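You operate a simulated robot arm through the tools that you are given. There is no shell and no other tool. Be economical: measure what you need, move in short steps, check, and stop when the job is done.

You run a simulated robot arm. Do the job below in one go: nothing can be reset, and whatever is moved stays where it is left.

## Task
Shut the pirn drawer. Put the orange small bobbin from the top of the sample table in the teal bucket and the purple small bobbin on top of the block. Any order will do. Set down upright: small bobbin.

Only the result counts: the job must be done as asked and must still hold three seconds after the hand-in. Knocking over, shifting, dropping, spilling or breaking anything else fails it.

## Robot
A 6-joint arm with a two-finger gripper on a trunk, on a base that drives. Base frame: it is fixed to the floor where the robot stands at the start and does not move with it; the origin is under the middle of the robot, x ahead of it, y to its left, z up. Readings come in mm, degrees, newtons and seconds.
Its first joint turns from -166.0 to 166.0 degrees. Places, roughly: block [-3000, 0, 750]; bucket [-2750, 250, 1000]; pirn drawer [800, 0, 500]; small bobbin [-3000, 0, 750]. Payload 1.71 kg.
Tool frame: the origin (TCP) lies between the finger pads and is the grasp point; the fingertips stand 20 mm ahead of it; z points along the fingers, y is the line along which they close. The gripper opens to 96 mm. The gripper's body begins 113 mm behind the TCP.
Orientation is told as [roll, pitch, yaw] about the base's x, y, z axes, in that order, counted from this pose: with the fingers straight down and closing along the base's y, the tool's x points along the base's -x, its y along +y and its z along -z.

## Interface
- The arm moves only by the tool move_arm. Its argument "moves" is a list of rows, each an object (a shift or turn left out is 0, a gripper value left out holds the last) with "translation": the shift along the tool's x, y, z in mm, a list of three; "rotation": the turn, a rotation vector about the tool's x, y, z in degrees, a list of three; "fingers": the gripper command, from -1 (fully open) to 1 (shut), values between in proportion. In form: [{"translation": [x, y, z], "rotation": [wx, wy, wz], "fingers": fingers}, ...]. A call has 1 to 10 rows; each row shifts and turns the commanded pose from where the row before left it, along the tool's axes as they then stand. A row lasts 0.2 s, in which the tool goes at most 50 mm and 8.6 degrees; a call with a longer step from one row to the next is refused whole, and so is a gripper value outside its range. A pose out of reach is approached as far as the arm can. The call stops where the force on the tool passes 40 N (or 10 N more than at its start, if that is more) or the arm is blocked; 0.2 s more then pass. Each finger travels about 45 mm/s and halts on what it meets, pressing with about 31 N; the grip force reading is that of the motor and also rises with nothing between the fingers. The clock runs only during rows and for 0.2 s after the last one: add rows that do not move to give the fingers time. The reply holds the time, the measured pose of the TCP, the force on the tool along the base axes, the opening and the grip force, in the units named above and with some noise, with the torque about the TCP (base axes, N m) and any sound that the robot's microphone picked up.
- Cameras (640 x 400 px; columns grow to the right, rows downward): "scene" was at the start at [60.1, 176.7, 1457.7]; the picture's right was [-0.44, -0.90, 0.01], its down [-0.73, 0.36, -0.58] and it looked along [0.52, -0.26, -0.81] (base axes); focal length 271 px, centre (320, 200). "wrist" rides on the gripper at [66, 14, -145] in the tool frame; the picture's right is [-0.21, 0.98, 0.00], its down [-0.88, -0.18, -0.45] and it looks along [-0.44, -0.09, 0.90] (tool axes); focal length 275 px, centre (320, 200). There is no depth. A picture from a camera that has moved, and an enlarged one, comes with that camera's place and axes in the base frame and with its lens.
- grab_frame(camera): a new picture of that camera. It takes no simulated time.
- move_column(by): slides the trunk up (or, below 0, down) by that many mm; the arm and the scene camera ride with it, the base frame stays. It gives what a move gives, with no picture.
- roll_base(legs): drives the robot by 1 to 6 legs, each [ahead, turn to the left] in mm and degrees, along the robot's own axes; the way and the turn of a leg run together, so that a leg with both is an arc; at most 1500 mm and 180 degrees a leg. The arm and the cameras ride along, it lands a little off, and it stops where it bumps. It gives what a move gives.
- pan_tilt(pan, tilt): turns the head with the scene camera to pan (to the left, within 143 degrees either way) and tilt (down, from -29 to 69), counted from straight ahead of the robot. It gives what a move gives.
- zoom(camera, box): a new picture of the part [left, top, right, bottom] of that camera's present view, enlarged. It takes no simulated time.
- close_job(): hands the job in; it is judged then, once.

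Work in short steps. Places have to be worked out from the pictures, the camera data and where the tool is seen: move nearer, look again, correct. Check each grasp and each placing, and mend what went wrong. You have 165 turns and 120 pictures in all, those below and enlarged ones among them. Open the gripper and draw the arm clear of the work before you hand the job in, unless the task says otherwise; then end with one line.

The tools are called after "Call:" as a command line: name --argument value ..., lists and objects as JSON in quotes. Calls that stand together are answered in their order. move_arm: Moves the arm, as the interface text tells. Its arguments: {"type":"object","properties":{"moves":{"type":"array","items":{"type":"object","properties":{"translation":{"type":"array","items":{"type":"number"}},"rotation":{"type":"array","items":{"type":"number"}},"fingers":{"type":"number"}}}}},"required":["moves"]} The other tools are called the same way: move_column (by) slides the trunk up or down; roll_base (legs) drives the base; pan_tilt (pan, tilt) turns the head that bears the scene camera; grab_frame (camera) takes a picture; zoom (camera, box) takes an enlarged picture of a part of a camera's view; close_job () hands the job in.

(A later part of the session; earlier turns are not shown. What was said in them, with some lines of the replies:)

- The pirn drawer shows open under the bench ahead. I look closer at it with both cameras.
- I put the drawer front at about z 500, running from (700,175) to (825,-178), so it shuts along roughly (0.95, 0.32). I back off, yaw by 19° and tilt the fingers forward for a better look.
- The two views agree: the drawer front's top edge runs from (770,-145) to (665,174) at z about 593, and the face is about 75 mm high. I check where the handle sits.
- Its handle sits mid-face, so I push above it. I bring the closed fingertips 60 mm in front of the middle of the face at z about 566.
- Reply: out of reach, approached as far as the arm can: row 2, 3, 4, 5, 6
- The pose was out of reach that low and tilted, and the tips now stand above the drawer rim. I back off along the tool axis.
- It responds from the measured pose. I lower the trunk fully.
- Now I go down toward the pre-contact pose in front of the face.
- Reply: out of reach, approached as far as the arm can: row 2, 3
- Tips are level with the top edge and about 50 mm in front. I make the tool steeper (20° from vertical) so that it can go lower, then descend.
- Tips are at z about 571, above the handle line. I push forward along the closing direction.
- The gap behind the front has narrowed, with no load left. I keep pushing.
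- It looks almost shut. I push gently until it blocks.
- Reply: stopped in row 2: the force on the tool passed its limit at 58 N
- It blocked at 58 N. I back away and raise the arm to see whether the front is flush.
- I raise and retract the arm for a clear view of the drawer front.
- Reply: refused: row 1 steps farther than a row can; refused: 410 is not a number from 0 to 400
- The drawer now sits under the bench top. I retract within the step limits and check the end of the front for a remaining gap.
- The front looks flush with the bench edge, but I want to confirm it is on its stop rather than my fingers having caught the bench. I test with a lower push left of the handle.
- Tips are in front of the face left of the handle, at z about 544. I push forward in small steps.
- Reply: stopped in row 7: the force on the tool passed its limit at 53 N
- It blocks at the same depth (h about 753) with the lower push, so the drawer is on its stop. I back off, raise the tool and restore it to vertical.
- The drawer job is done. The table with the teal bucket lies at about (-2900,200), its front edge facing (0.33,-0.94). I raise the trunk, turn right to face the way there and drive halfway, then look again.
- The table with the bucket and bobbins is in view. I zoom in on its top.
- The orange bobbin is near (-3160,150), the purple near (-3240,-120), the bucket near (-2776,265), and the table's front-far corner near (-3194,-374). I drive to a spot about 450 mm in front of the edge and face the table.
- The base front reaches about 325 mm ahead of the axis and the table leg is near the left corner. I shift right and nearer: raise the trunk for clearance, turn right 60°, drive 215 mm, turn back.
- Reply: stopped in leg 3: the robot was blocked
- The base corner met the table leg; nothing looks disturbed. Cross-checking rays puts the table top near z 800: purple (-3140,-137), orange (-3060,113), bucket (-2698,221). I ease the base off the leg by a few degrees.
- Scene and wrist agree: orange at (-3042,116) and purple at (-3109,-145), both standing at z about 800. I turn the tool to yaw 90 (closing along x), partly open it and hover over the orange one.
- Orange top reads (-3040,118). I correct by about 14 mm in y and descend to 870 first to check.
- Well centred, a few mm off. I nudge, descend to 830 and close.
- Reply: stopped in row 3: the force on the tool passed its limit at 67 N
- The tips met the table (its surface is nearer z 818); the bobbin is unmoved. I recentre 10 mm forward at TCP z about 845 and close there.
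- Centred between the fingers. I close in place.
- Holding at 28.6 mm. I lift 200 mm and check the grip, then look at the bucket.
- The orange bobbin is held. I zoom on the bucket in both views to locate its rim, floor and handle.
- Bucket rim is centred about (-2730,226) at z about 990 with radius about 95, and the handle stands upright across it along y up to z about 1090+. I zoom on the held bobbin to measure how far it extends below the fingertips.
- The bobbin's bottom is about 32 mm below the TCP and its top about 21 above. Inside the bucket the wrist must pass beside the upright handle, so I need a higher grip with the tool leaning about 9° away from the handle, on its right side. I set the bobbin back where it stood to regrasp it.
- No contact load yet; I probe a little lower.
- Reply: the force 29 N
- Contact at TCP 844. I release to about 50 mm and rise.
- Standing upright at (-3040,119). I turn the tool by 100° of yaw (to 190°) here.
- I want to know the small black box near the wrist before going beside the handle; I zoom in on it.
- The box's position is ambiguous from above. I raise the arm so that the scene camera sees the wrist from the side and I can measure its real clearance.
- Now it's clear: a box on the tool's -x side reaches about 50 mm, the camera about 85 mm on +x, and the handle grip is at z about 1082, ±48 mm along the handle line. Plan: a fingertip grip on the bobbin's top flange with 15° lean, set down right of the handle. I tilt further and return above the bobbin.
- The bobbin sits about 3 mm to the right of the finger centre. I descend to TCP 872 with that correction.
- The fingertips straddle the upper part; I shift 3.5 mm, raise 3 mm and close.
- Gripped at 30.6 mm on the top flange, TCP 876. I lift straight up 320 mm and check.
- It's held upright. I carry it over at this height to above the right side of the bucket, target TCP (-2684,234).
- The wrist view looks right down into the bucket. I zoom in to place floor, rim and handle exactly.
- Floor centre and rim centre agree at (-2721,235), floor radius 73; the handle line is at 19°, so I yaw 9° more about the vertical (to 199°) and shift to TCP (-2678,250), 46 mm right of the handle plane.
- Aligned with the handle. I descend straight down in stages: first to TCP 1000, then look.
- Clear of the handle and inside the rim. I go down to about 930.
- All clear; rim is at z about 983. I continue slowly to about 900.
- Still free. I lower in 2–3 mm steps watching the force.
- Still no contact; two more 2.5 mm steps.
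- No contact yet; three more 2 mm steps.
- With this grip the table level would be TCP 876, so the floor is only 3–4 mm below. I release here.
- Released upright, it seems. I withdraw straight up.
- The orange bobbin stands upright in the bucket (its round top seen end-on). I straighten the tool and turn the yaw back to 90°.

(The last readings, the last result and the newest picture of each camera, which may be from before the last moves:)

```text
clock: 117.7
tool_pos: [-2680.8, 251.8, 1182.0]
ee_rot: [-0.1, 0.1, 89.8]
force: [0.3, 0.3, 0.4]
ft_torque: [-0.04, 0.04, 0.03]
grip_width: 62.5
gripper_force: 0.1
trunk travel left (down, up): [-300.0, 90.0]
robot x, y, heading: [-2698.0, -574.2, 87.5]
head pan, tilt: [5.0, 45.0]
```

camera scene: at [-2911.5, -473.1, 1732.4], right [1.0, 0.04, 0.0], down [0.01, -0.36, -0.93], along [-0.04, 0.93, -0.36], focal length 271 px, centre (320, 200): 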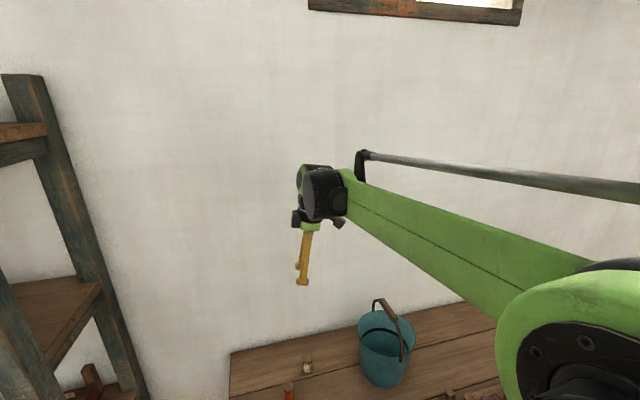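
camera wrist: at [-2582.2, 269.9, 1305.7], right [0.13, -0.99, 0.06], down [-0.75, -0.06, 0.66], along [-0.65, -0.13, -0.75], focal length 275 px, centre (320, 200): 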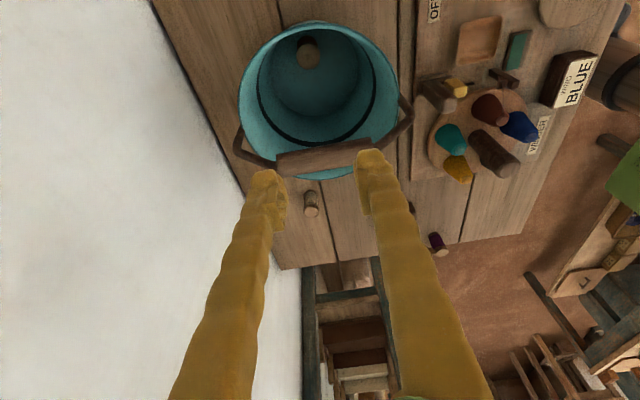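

I move over to above the purple bobbin (-3109,-145).

Call:
move_arm --moves '[{"translation": [33, 35.7, 0]}, {"translation": [33, 35.7, 0]}, {"translation": [33, 35.7, 0]}, {"translation": [33, 35.7, 0]}, {"translation": [33, 35.7, 0]}, {"translation": [33, 35.7, 0]}, {"translation": [33, 35.7, 0]}, {"translation": [33, 35.7, 0]}, {"translation": [33, 35.7, 0]}, {"translation": [33, 35.7, 0]}]'

Call:
move_arm --moves '[{"translation": [33, 35.7, 0]}, {"translation": [33, 35.7, 0]}, {"translation": [0, 0, 45]}, {"translation": [0, 0, 45]}, {"translation": [0, 0, 45]}, {"translation": [0, 0, 45]}]'

Call:
grab_frame --camera "wrist"

Call:
pan_tilt --pan 5 --tilt 55

Call:
grab_frame --camera "scene"

```text
clock: 119.9
tool_pos: [-3038.6, -76.7, 1183.9]
ee_rot: [0.0, 0.2, 89.9]
force: [-0.7, -0.5, 0.0]
ft_torque: [-0.01, 0.03, -0.05]
grip_width: 62.5
gripper_force: 0.1
trunk travel left (down, up): [-300.0, 90.0]
robot x, y, heading: [-2698.3, -573.9, 87.3]
head pan, tilt: [5.0, 45.0]
```

```text
clock: 121.3
tool_pos: [-3113.2, -144.2, 1000.5]
ee_rot: [-0.3, 0.1, 90.1]
force: [-1.7, 0.9, -0.7]
ft_torque: [-0.03, -0.34, 0.01]
grip_width: 62.1
gripper_force: 0.1
trunk travel left (down, up): [-300.0, 90.0]
robot x, y, heading: [-2699.3, -570.2, 87.7]
head pan, tilt: [5.0, 45.0]
```

```text
46 pictures are left
camera wrist: at [-3127.9, -209.6, 1144.2], right [-0.98, 0.2, -0.01], down [0.18, 0.88, 0.44], along [0.1, 0.43, -0.9], focal length 275 px, centre (320, 200)
```

wrist: 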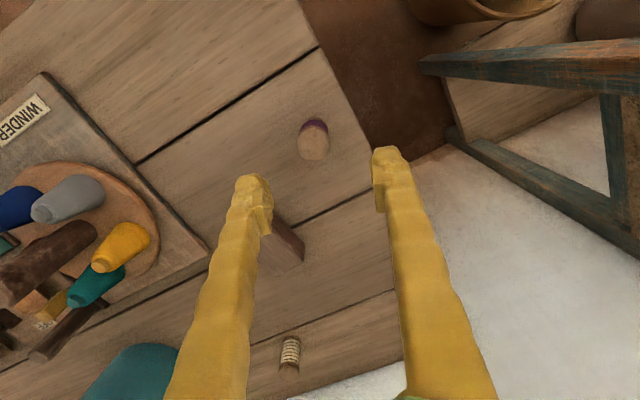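

```text
clock: 122.0
tool_pos: [-3108.0, -144.0, 1003.1]
ee_rot: [0.1, 0.1, 89.9]
force: [0.9, -0.1, 0.2]
ft_torque: [-0.03, 0.05, 0.01]
grip_width: 62.6
gripper_force: 0.1
trunk travel left (down, up): [-300.0, 90.0]
robot x, y, heading: [-2696.4, -570.3, 87.4]
head pan, tilt: [5.0, 55.0]
```

```text
45 pictures are left
camera scene: at [-2909.7, -494.9, 1680.9], right [1.0, 0.04, 0.0], down [0.04, -0.83, -0.56], along [-0.03, 0.56, -0.83], focal length 271 px, centre (320, 200)
```

scene: 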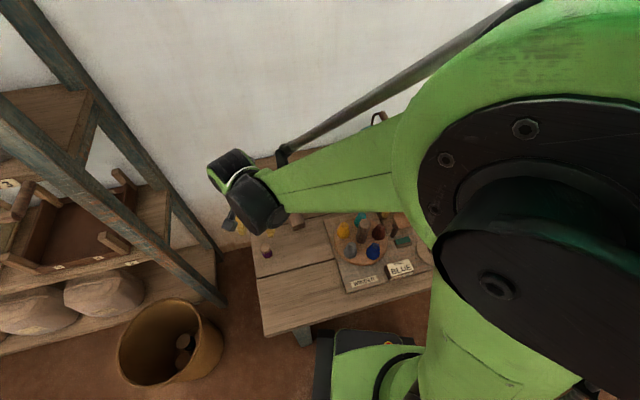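

Purple is just below the gripper. I descend to about 890 and look again.

Call:
move_arm --moves '[{"translation": [0, -2, 40]}, {"translation": [0, 0, 40]}, {"translation": [0, 0, 32]}, {}]'

Call:
grab_frame --camera "wrist"

```text
clock: 123.0
tool_pos: [-3108.4, -144.1, 890.8]
ee_rot: [-0.1, 0.1, 89.9]
force: [-0.1, 1.1, -0.6]
ft_torque: [-0.03, -0.04, 0.03]
grip_width: 62.2
gripper_force: 0.2
trunk travel left (down, up): [-300.0, 90.0]
robot x, y, heading: [-2696.7, -571.5, 87.4]
head pan, tilt: [5.0, 55.0]
```

```text
44 pictures are left
camera wrist: at [-3122.3, -210.1, 1035.5], right [-0.98, 0.21, 0.0], down [0.19, 0.88, 0.44], along [0.09, 0.43, -0.9], focal length 275 px, centre (320, 200)
```

wrist: 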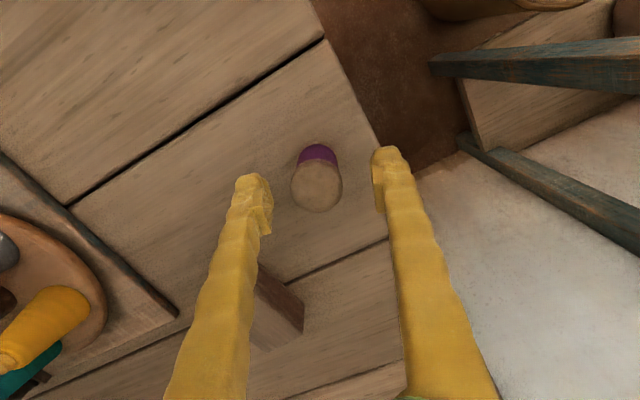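

The bobbin centre reads about 6 mm farther in y. I correct, descend to TCP 847 and close.

Call:
move_arm --moves '[{"translation": [-6, -2, 15]}, {"translation": [0, 0, 15]}, {"translation": [0, 0, 13]}, {}]'

Call:
grab_frame --camera "wrist"

```text
clock: 124.0
tool_pos: [-3104.4, -138.3, 848.9]
ee_rot: [-0.1, 0.1, 89.8]
force: [-0.7, 0.2, 0.1]
ft_torque: [0.02, -0.02, -0.01]
grip_width: 62.3
gripper_force: 0.1
trunk travel left (down, up): [-300.0, 90.0]
robot x, y, heading: [-2701.7, -569.5, 87.7]
head pan, tilt: [5.0, 55.0]
```

```text
43 pictures are left
camera wrist: at [-3118.6, -203.7, 992.5], right [-0.98, 0.21, 0.0], down [0.19, 0.88, 0.44], along [0.09, 0.43, -0.9], focal length 275 px, centre (320, 200)
```

wrist: 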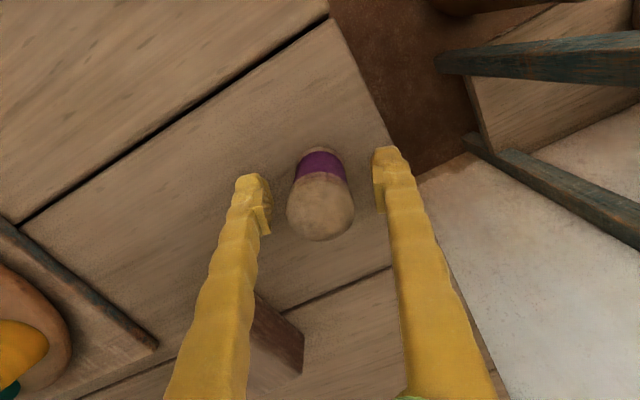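

Well centred. I close.

Call:
move_arm --moves '[{"fingers": 0.2}, {"fingers": 1}, {}, {}, {}]'

Call:
move_arm --moves '[{"translation": [0, 0, -10]}, {"translation": [0, 0, -30]}, {"translation": [0, 0, -40]}, {"translation": [0, 0, -40]}]'

Call:
grab_frame --camera "wrist"

```text
clock: 125.2
tool_pos: [-3105.4, -139.2, 848.9]
ee_rot: [0.0, 0.1, 89.9]
force: [-0.7, -0.7, -0.4]
ft_torque: [0.0, -0.03, 0.01]
grip_width: 30.8
gripper_force: 31.4
trunk travel left (down, up): [-300.0, 90.0]
robot x, y, heading: [-2699.6, -571.2, 87.5]
head pan, tilt: [5.0, 55.0]
```

```text
clock: 126.2
tool_pos: [-3103.1, -136.9, 965.1]
ee_rot: [0.0, 0.1, 90.0]
force: [0.4, 0.2, 0.2]
ft_torque: [0.01, 0.0, 0.0]
grip_width: 30.8
gripper_force: 30.9
trunk travel left (down, up): [-300.0, 90.0]
robot x, y, heading: [-2699.4, -573.4, 87.5]
head pan, tilt: [5.0, 55.0]
```

```text
42 pictures are left
camera wrist: at [-3117.5, -203.1, 1109.9], right [-0.98, 0.21, 0.0], down [0.19, 0.88, 0.44], along [0.09, 0.43, -0.9], focal length 275 px, centre (320, 200)
```

wrist: 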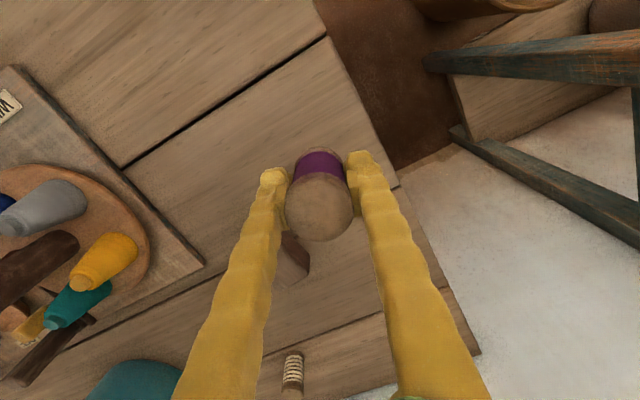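

Held at 30.8 mm. I shift 130 mm in +x so that the wrist camera sees the block beside the fingers.

Call:
move_arm --moves '[{"translation": [0, -45, -10]}, {"translation": [0, -45, -10]}, {"translation": [0, -40, 0]}, {}]'

Call:
grab_frame --camera "wrist"

Call:
zoom --camera "scene" --box '[200, 130, 400, 290]'

```text
clock: 127.2
tool_pos: [-2975.3, -136.8, 987.7]
ee_rot: [-0.1, 0.1, 89.9]
force: [0.9, -0.8, -0.1]
ft_torque: [0.02, -0.01, 0.02]
grip_width: 30.2
gripper_force: 31.4
trunk travel left (down, up): [-300.0, 90.0]
robot x, y, heading: [-2701.8, -571.6, 87.5]
head pan, tilt: [5.0, 55.0]
```

```text
41 pictures are left
camera wrist: at [-2989.1, -203.6, 1131.9], right [-0.98, 0.21, 0.0], down [0.19, 0.88, 0.44], along [0.09, 0.43, -0.9], focal length 275 px, centre (320, 200)
```

wrist: 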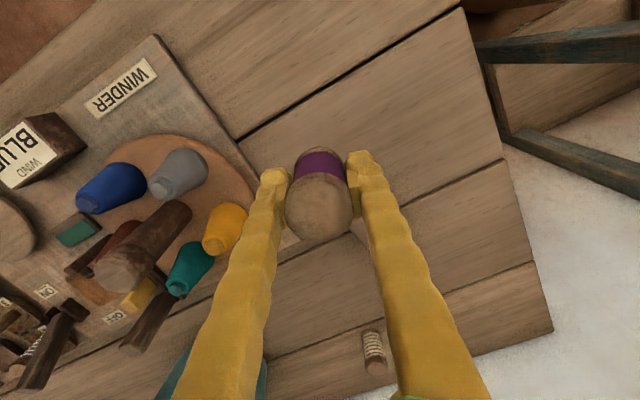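

```text
2.50 times, centred on (300, 210) of scene
camera zoom: at [-2910.2, -495.0, 1680.8], right [1.0, 0.04, 0.0], down [0.04, -0.83, -0.56], along [-0.03, 0.56, -0.83], focal length 677 px, centre (370, 175)
```

zoom: 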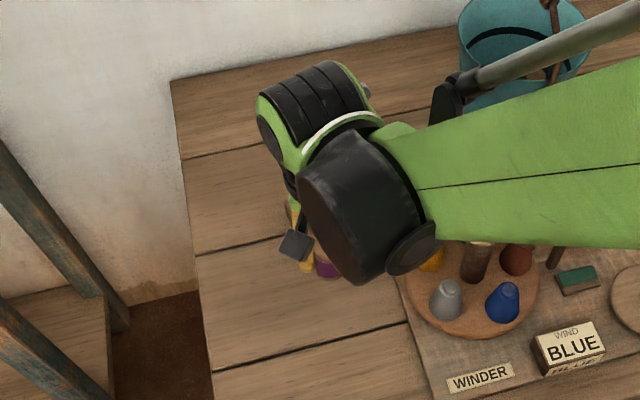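

The block is just behind the right finger; I go another 80 mm in +x and higher.

Call:
move_arm --moves '[{"translation": [0, 0, -45]}, {"translation": [0, -40, -20]}, {"translation": [0, -40, 0]}, {}]'

Call:
zoom --camera "wrist" --box '[320, 120, 560, 360]'

```text
clock: 128.2
tool_pos: [-2895.6, -138.1, 1055.5]
ee_rot: [-0.1, 0.1, 89.9]
force: [0.0, 0.2, 0.1]
ft_torque: [0.0, 0.07, 0.02]
grip_width: 30.6
gripper_force: 31.0
trunk travel left (down, up): [-300.0, 90.0]
robot x, y, heading: [-2699.4, -571.8, 87.5]
head pan, tilt: [5.0, 55.0]
```

```text
1.67 times, centred on (440, 240) of wrist
camera zoom: at [-2909.7, -202.5, 1199.2], right [-0.98, 0.21, 0.0], down [0.19, 0.88, 0.44], along [0.09, 0.43, -0.9], focal length 459 px, centre (120, 133)
```

zoom: 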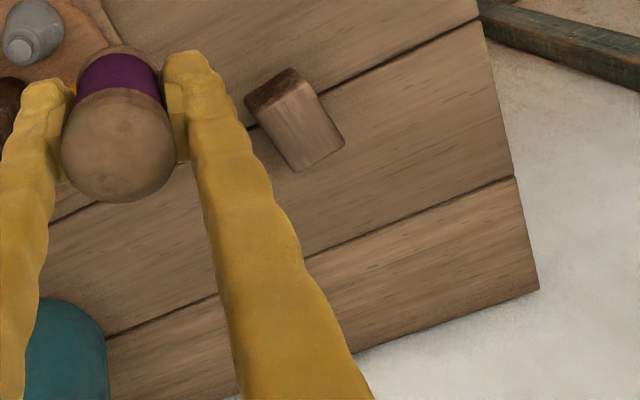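

The block's top is at z about 845, centred at (-3028,-5), about 43 × 77 mm. I carry the purple bobbin above it.

Call:
move_arm --moves '[{"translation": [-33.2, 33, 0]}, {"translation": [-33.2, 33, 0]}, {"translation": [-33.2, 33, 0]}, {"translation": [-33.2, 33, 0]}, {"translation": [0, 0, 40]}, {"translation": [0, 0, 40]}, {"translation": [0, 0, 45]}, {}]'

Call:
grab_frame --camera "wrist"

Call:
zoom --camera "scene" --box '[220, 130, 360, 260]'

```text
clock: 130.0
tool_pos: [-3027.8, -6.0, 927.4]
ee_rot: [-0.1, 0.1, 89.9]
force: [-0.1, 0.3, 0.7]
ft_torque: [-0.05, -0.03, 0.03]
grip_width: 30.6
gripper_force: 30.8
trunk travel left (down, up): [-300.0, 90.0]
robot x, y, heading: [-2699.2, -568.8, 87.4]
head pan, tilt: [5.0, 55.0]
```

```text
38 pictures are left
camera wrist: at [-3041.9, -70.6, 1071.3], right [-0.98, 0.21, 0.0], down [0.19, 0.88, 0.44], along [0.09, 0.43, -0.9], focal length 275 px, centre (320, 200)
```

wrist: 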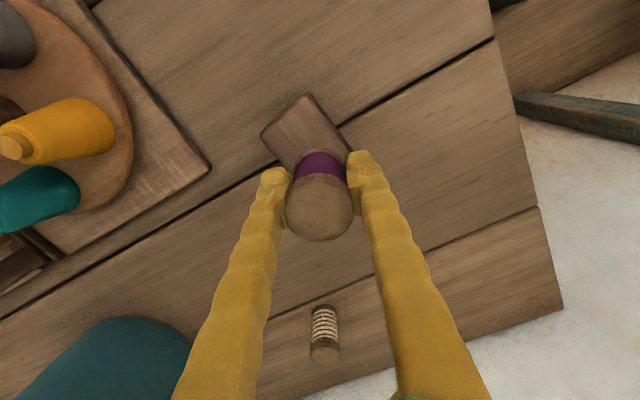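

```text
3.08 times, centred on (290, 195) of scene
camera zoom: at [-2911.2, -494.2, 1680.7], right [1.0, 0.04, 0.0], down [0.04, -0.83, -0.56], along [-0.03, 0.56, -0.83], focal length 833 px, centre (412, 215)
```

zoom: 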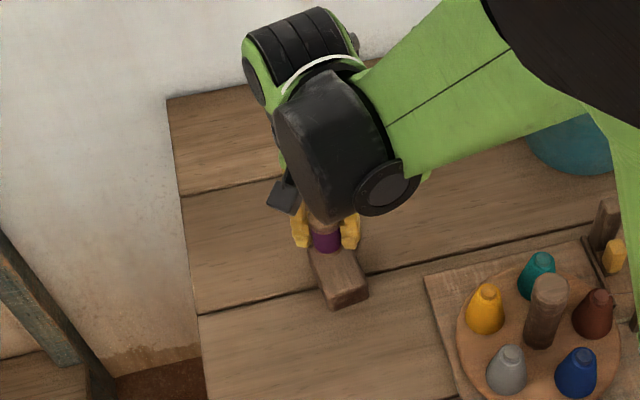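

The block's near corners appear about 6 mm farther in +x than I reckoned; I shift 5 mm in +x, 3 mm in -y and lower to about 890.

Call:
move_arm --moves '[{"translation": [3, -5, 10]}, {"translation": [0, 0, 15]}, {"translation": [0, 0, 11]}, {}]'

Call:
zoom --camera "wrist" --box '[220, 60, 420, 260]'

Call:
zoom --camera "scene" --box '[260, 170, 330, 240]'

```text
clock: 131.0
tool_pos: [-3022.2, -8.7, 892.9]
ee_rot: [0.0, 0.0, 89.9]
force: [-0.5, 0.3, 0.1]
ft_torque: [-0.02, -0.02, -0.05]
grip_width: 30.4
gripper_force: 30.7
trunk travel left (down, up): [-300.0, 90.0]
robot x, y, heading: [-2696.6, -574.9, 87.6]
head pan, tilt: [5.0, 55.0]
```

```text
2.00 times, centred on (320, 160) of wrist
camera zoom: at [-3036.6, -74.4, 1037.2], right [-0.98, 0.21, 0.0], down [0.19, 0.88, 0.44], along [0.09, 0.43, -0.9], focal length 551 px, centre (320, 280)
```

zoom: 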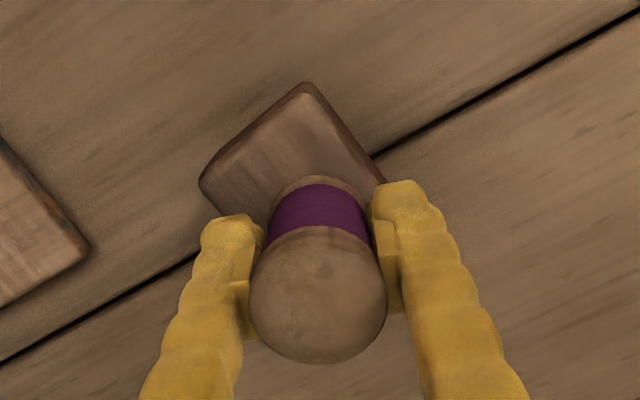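

```text
5.71 times, centred on (295, 205) of scene
camera zoom: at [-2910.7, -494.8, 1680.8], right [1.0, 0.04, 0.0], down [0.04, -0.83, -0.56], along [-0.03, 0.56, -0.83], focal length 1547 px, centre (463, 171)
```

zoom: 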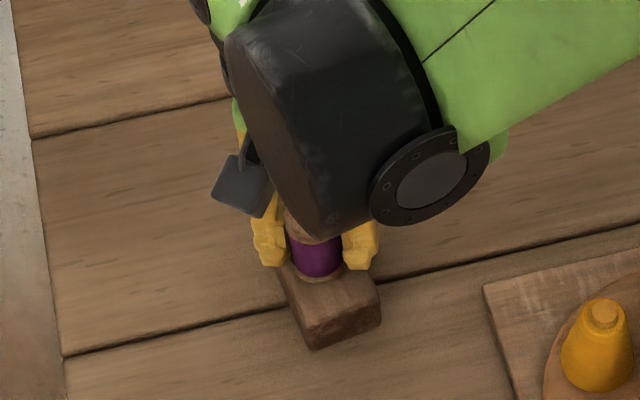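

Close to centred. I zoom further for the lateral offset.

Call:
zoom --camera "scene" --box '[280, 200, 320, 235]'

```text
11.43 times, centred on (300, 218) of scene
camera zoom: at [-2910.7, -494.8, 1680.8], right [1.0, 0.04, 0.0], down [0.04, -0.83, -0.56], along [-0.03, 0.56, -0.83], focal length 3093 px, centre (549, 0)
```

zoom: 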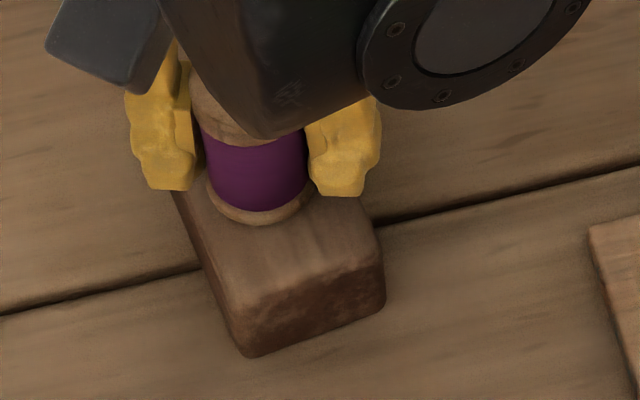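

Laterally fine; it sits about 9 mm too near the front edge. I shift 6 mm in +y and lower carefully to contact.

Call:
move_arm --moves '[{"translation": [-6, 0, 0]}, {"translation": [0, 0, 4]}, {"translation": [0, 0, 3]}, {}]'

Call:
move_arm --moves '[{"translation": [0, 0, 1.5]}, {"translation": [0, 0, 1]}]'

```text
clock: 132.0
tool_pos: [-3022.5, -3.8, 886.6]
ee_rot: [0.1, 0.0, 90.0]
force: [-2.0, 5.9, 34.7]
ft_torque: [0.0, 0.0, 0.01]
grip_width: 30.4
gripper_force: 30.5
trunk travel left (down, up): [-300.0, 90.0]
robot x, y, heading: [-2699.1, -570.1, 87.6]
head pan, tilt: [5.0, 55.0]
```

```text
clock: 132.6
tool_pos: [-3020.9, -4.4, 884.6]
ee_rot: [-0.1, 0.1, 89.9]
force: [-0.9, -4.1, 27.0]
ft_torque: [-0.19, 0.05, 0.0]
grip_width: 29.1
gripper_force: 31.3
trunk travel left (down, up): [-300.0, 90.0]
robot x, y, heading: [-2700.1, -576.8, 87.8]
head pan, tilt: [5.0, 55.0]
```

Contact with the block at TCP about 886, bobbin pressed lightly onto it. I check before releasing.

Call:
zoom --camera "scene" --box '[280, 200, 320, 235]'

```text
11.43 times, centred on (300, 218) of scene
camera zoom: at [-2909.9, -496.7, 1680.9], right [1.0, 0.04, 0.0], down [0.04, -0.83, -0.56], along [-0.03, 0.56, -0.83], focal length 3093 px, centre (549, 0)
```

zoom: 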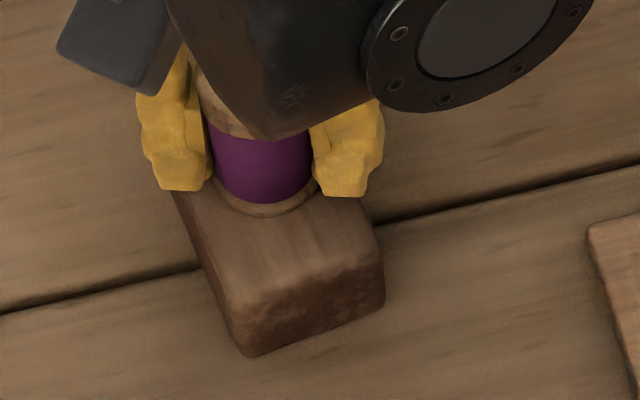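

The base rests on the block's top, well inside its edges. I relieve the press by 1 mm, open and rise.

Call:
move_arm --moves '[{"translation": [0, 0, -1.2]}, {"fingers": 0.2}, {"fingers": -0.2}, {}, {}]'

Call:
move_arm --moves '[{"translation": [0, 0, -10]}, {"translation": [0, 0, -20]}, {"translation": [0, 0, -35]}, {"translation": [0, 0, -40]}, {"translation": [0, 0, -40]}, {"translation": [0, 0, -40]}]'

Call:
grab_frame --camera "wrist"

```text
clock: 133.8
tool_pos: [-3022.1, -3.1, 883.5]
ee_rot: [0.1, 0.1, 90.0]
force: [-0.6, 0.3, -0.4]
ft_torque: [-0.03, 0.02, 0.02]
grip_width: 57.6
gripper_force: 0.1
trunk travel left (down, up): [-300.0, 90.0]
robot x, y, heading: [-2701.1, -574.9, 87.5]
head pan, tilt: [5.0, 55.0]
```

```text
clock: 135.2
tool_pos: [-3021.5, -4.3, 1068.8]
ee_rot: [0.0, 0.1, 89.9]
force: [-0.7, 0.7, -0.1]
ft_torque: [0.0, -0.01, -0.02]
grip_width: 57.4
gripper_force: 0.1
trunk travel left (down, up): [-300.0, 90.0]
robot x, y, heading: [-2699.3, -572.0, 87.5]
head pan, tilt: [5.0, 55.0]
```

```text
32 pictures are left
camera wrist: at [-3036.0, -69.7, 1212.0], right [-0.98, 0.21, 0.0], down [0.19, 0.88, 0.44], along [0.09, 0.43, -0.9], focal length 275 px, centre (320, 200)
```

wrist: 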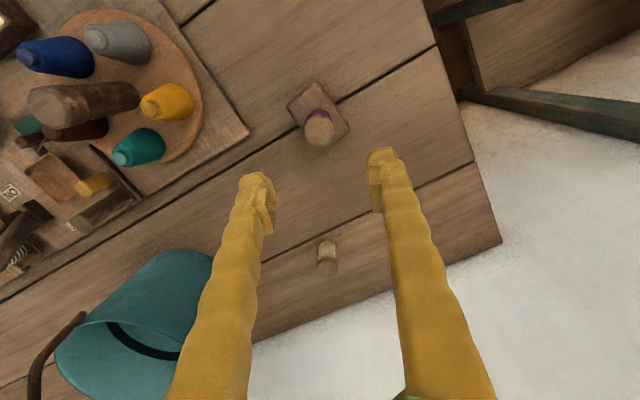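

The purple bobbin stands on the block. I raise and draw the arm back, then check everything with the scene camera.

Call:
move_arm --moves '[{"translation": [0, 0, -45]}, {"translation": [0, 0, -45]}, {"translation": [0, 0, -45]}, {"translation": [45, -20, 0]}, {"translation": [45, -20, 0]}, {"translation": [45, -20, 0]}, {"translation": [45, -20, 0]}, {"translation": [40, -20, 0]}]'

Call:
pan_tilt --pan 0 --tilt 50

Call:
grab_frame --camera "scene"

Call:
zoom --camera "wrist" --box '[100, 0, 500, 250]'

```text
clock: 137.0
tool_pos: [-2921.7, -223.1, 1204.3]
ee_rot: [0.0, 0.0, 90.1]
force: [-1.5, -0.4, -1.5]
ft_torque: [0.07, 0.02, -0.02]
grip_width: 57.6
gripper_force: 0.1
trunk travel left (down, up): [-300.0, 90.0]
robot x, y, heading: [-2699.7, -576.2, 87.7]
head pan, tilt: [5.0, 55.0]
```

```text
clock: 137.7
tool_pos: [-2922.0, -221.6, 1204.2]
ee_rot: [0.0, 0.1, 89.9]
force: [-0.3, -0.5, -0.1]
ft_torque: [0.01, -0.02, -0.01]
grip_width: 57.9
gripper_force: 0.0
trunk travel left (down, up): [-300.0, 90.0]
robot x, y, heading: [-2704.7, -571.9, 87.3]
head pan, tilt: [0.0, 50.0]
```

```text
31 pictures are left
camera scene: at [-2904.3, -490.6, 1687.2], right [1.0, -0.04, 0.0], down [-0.03, -0.78, -0.63], along [0.03, 0.63, -0.78], focal length 271 px, centre (320, 200)
```

scene: 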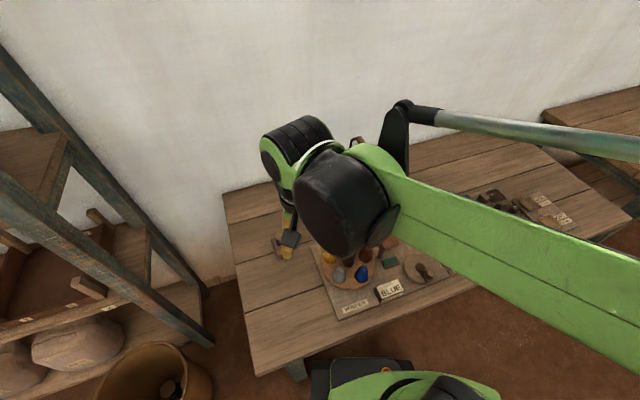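

```text
1.60 times, centred on (300, 125) of wrist
camera zoom: at [-2936.2, -286.1, 1348.0], right [-0.98, 0.21, 0.0], down [0.19, 0.88, 0.44], along [0.09, 0.43, -0.9], focal length 440 px, centre (352, 320)
```

zoom: 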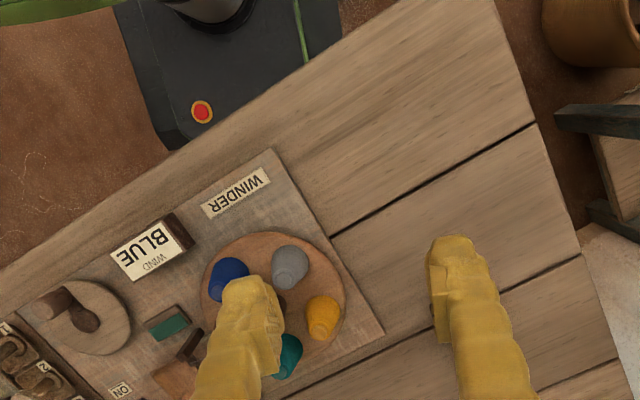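

Nothing was disturbed, and both bobbins were seen standing after release. The drawer was against its stop. The arm is clear and the gripper open, so I hand in.

Call:
close_job

```text
The job is handed in.
```

The pirn drawer is shut, the orange small bobbin stands upright in the teal bucket, and the purple small bobbin stands upright on the block. The base bumped the sample table's leg once on the way in, but I saw nothing shifted or knocked over.
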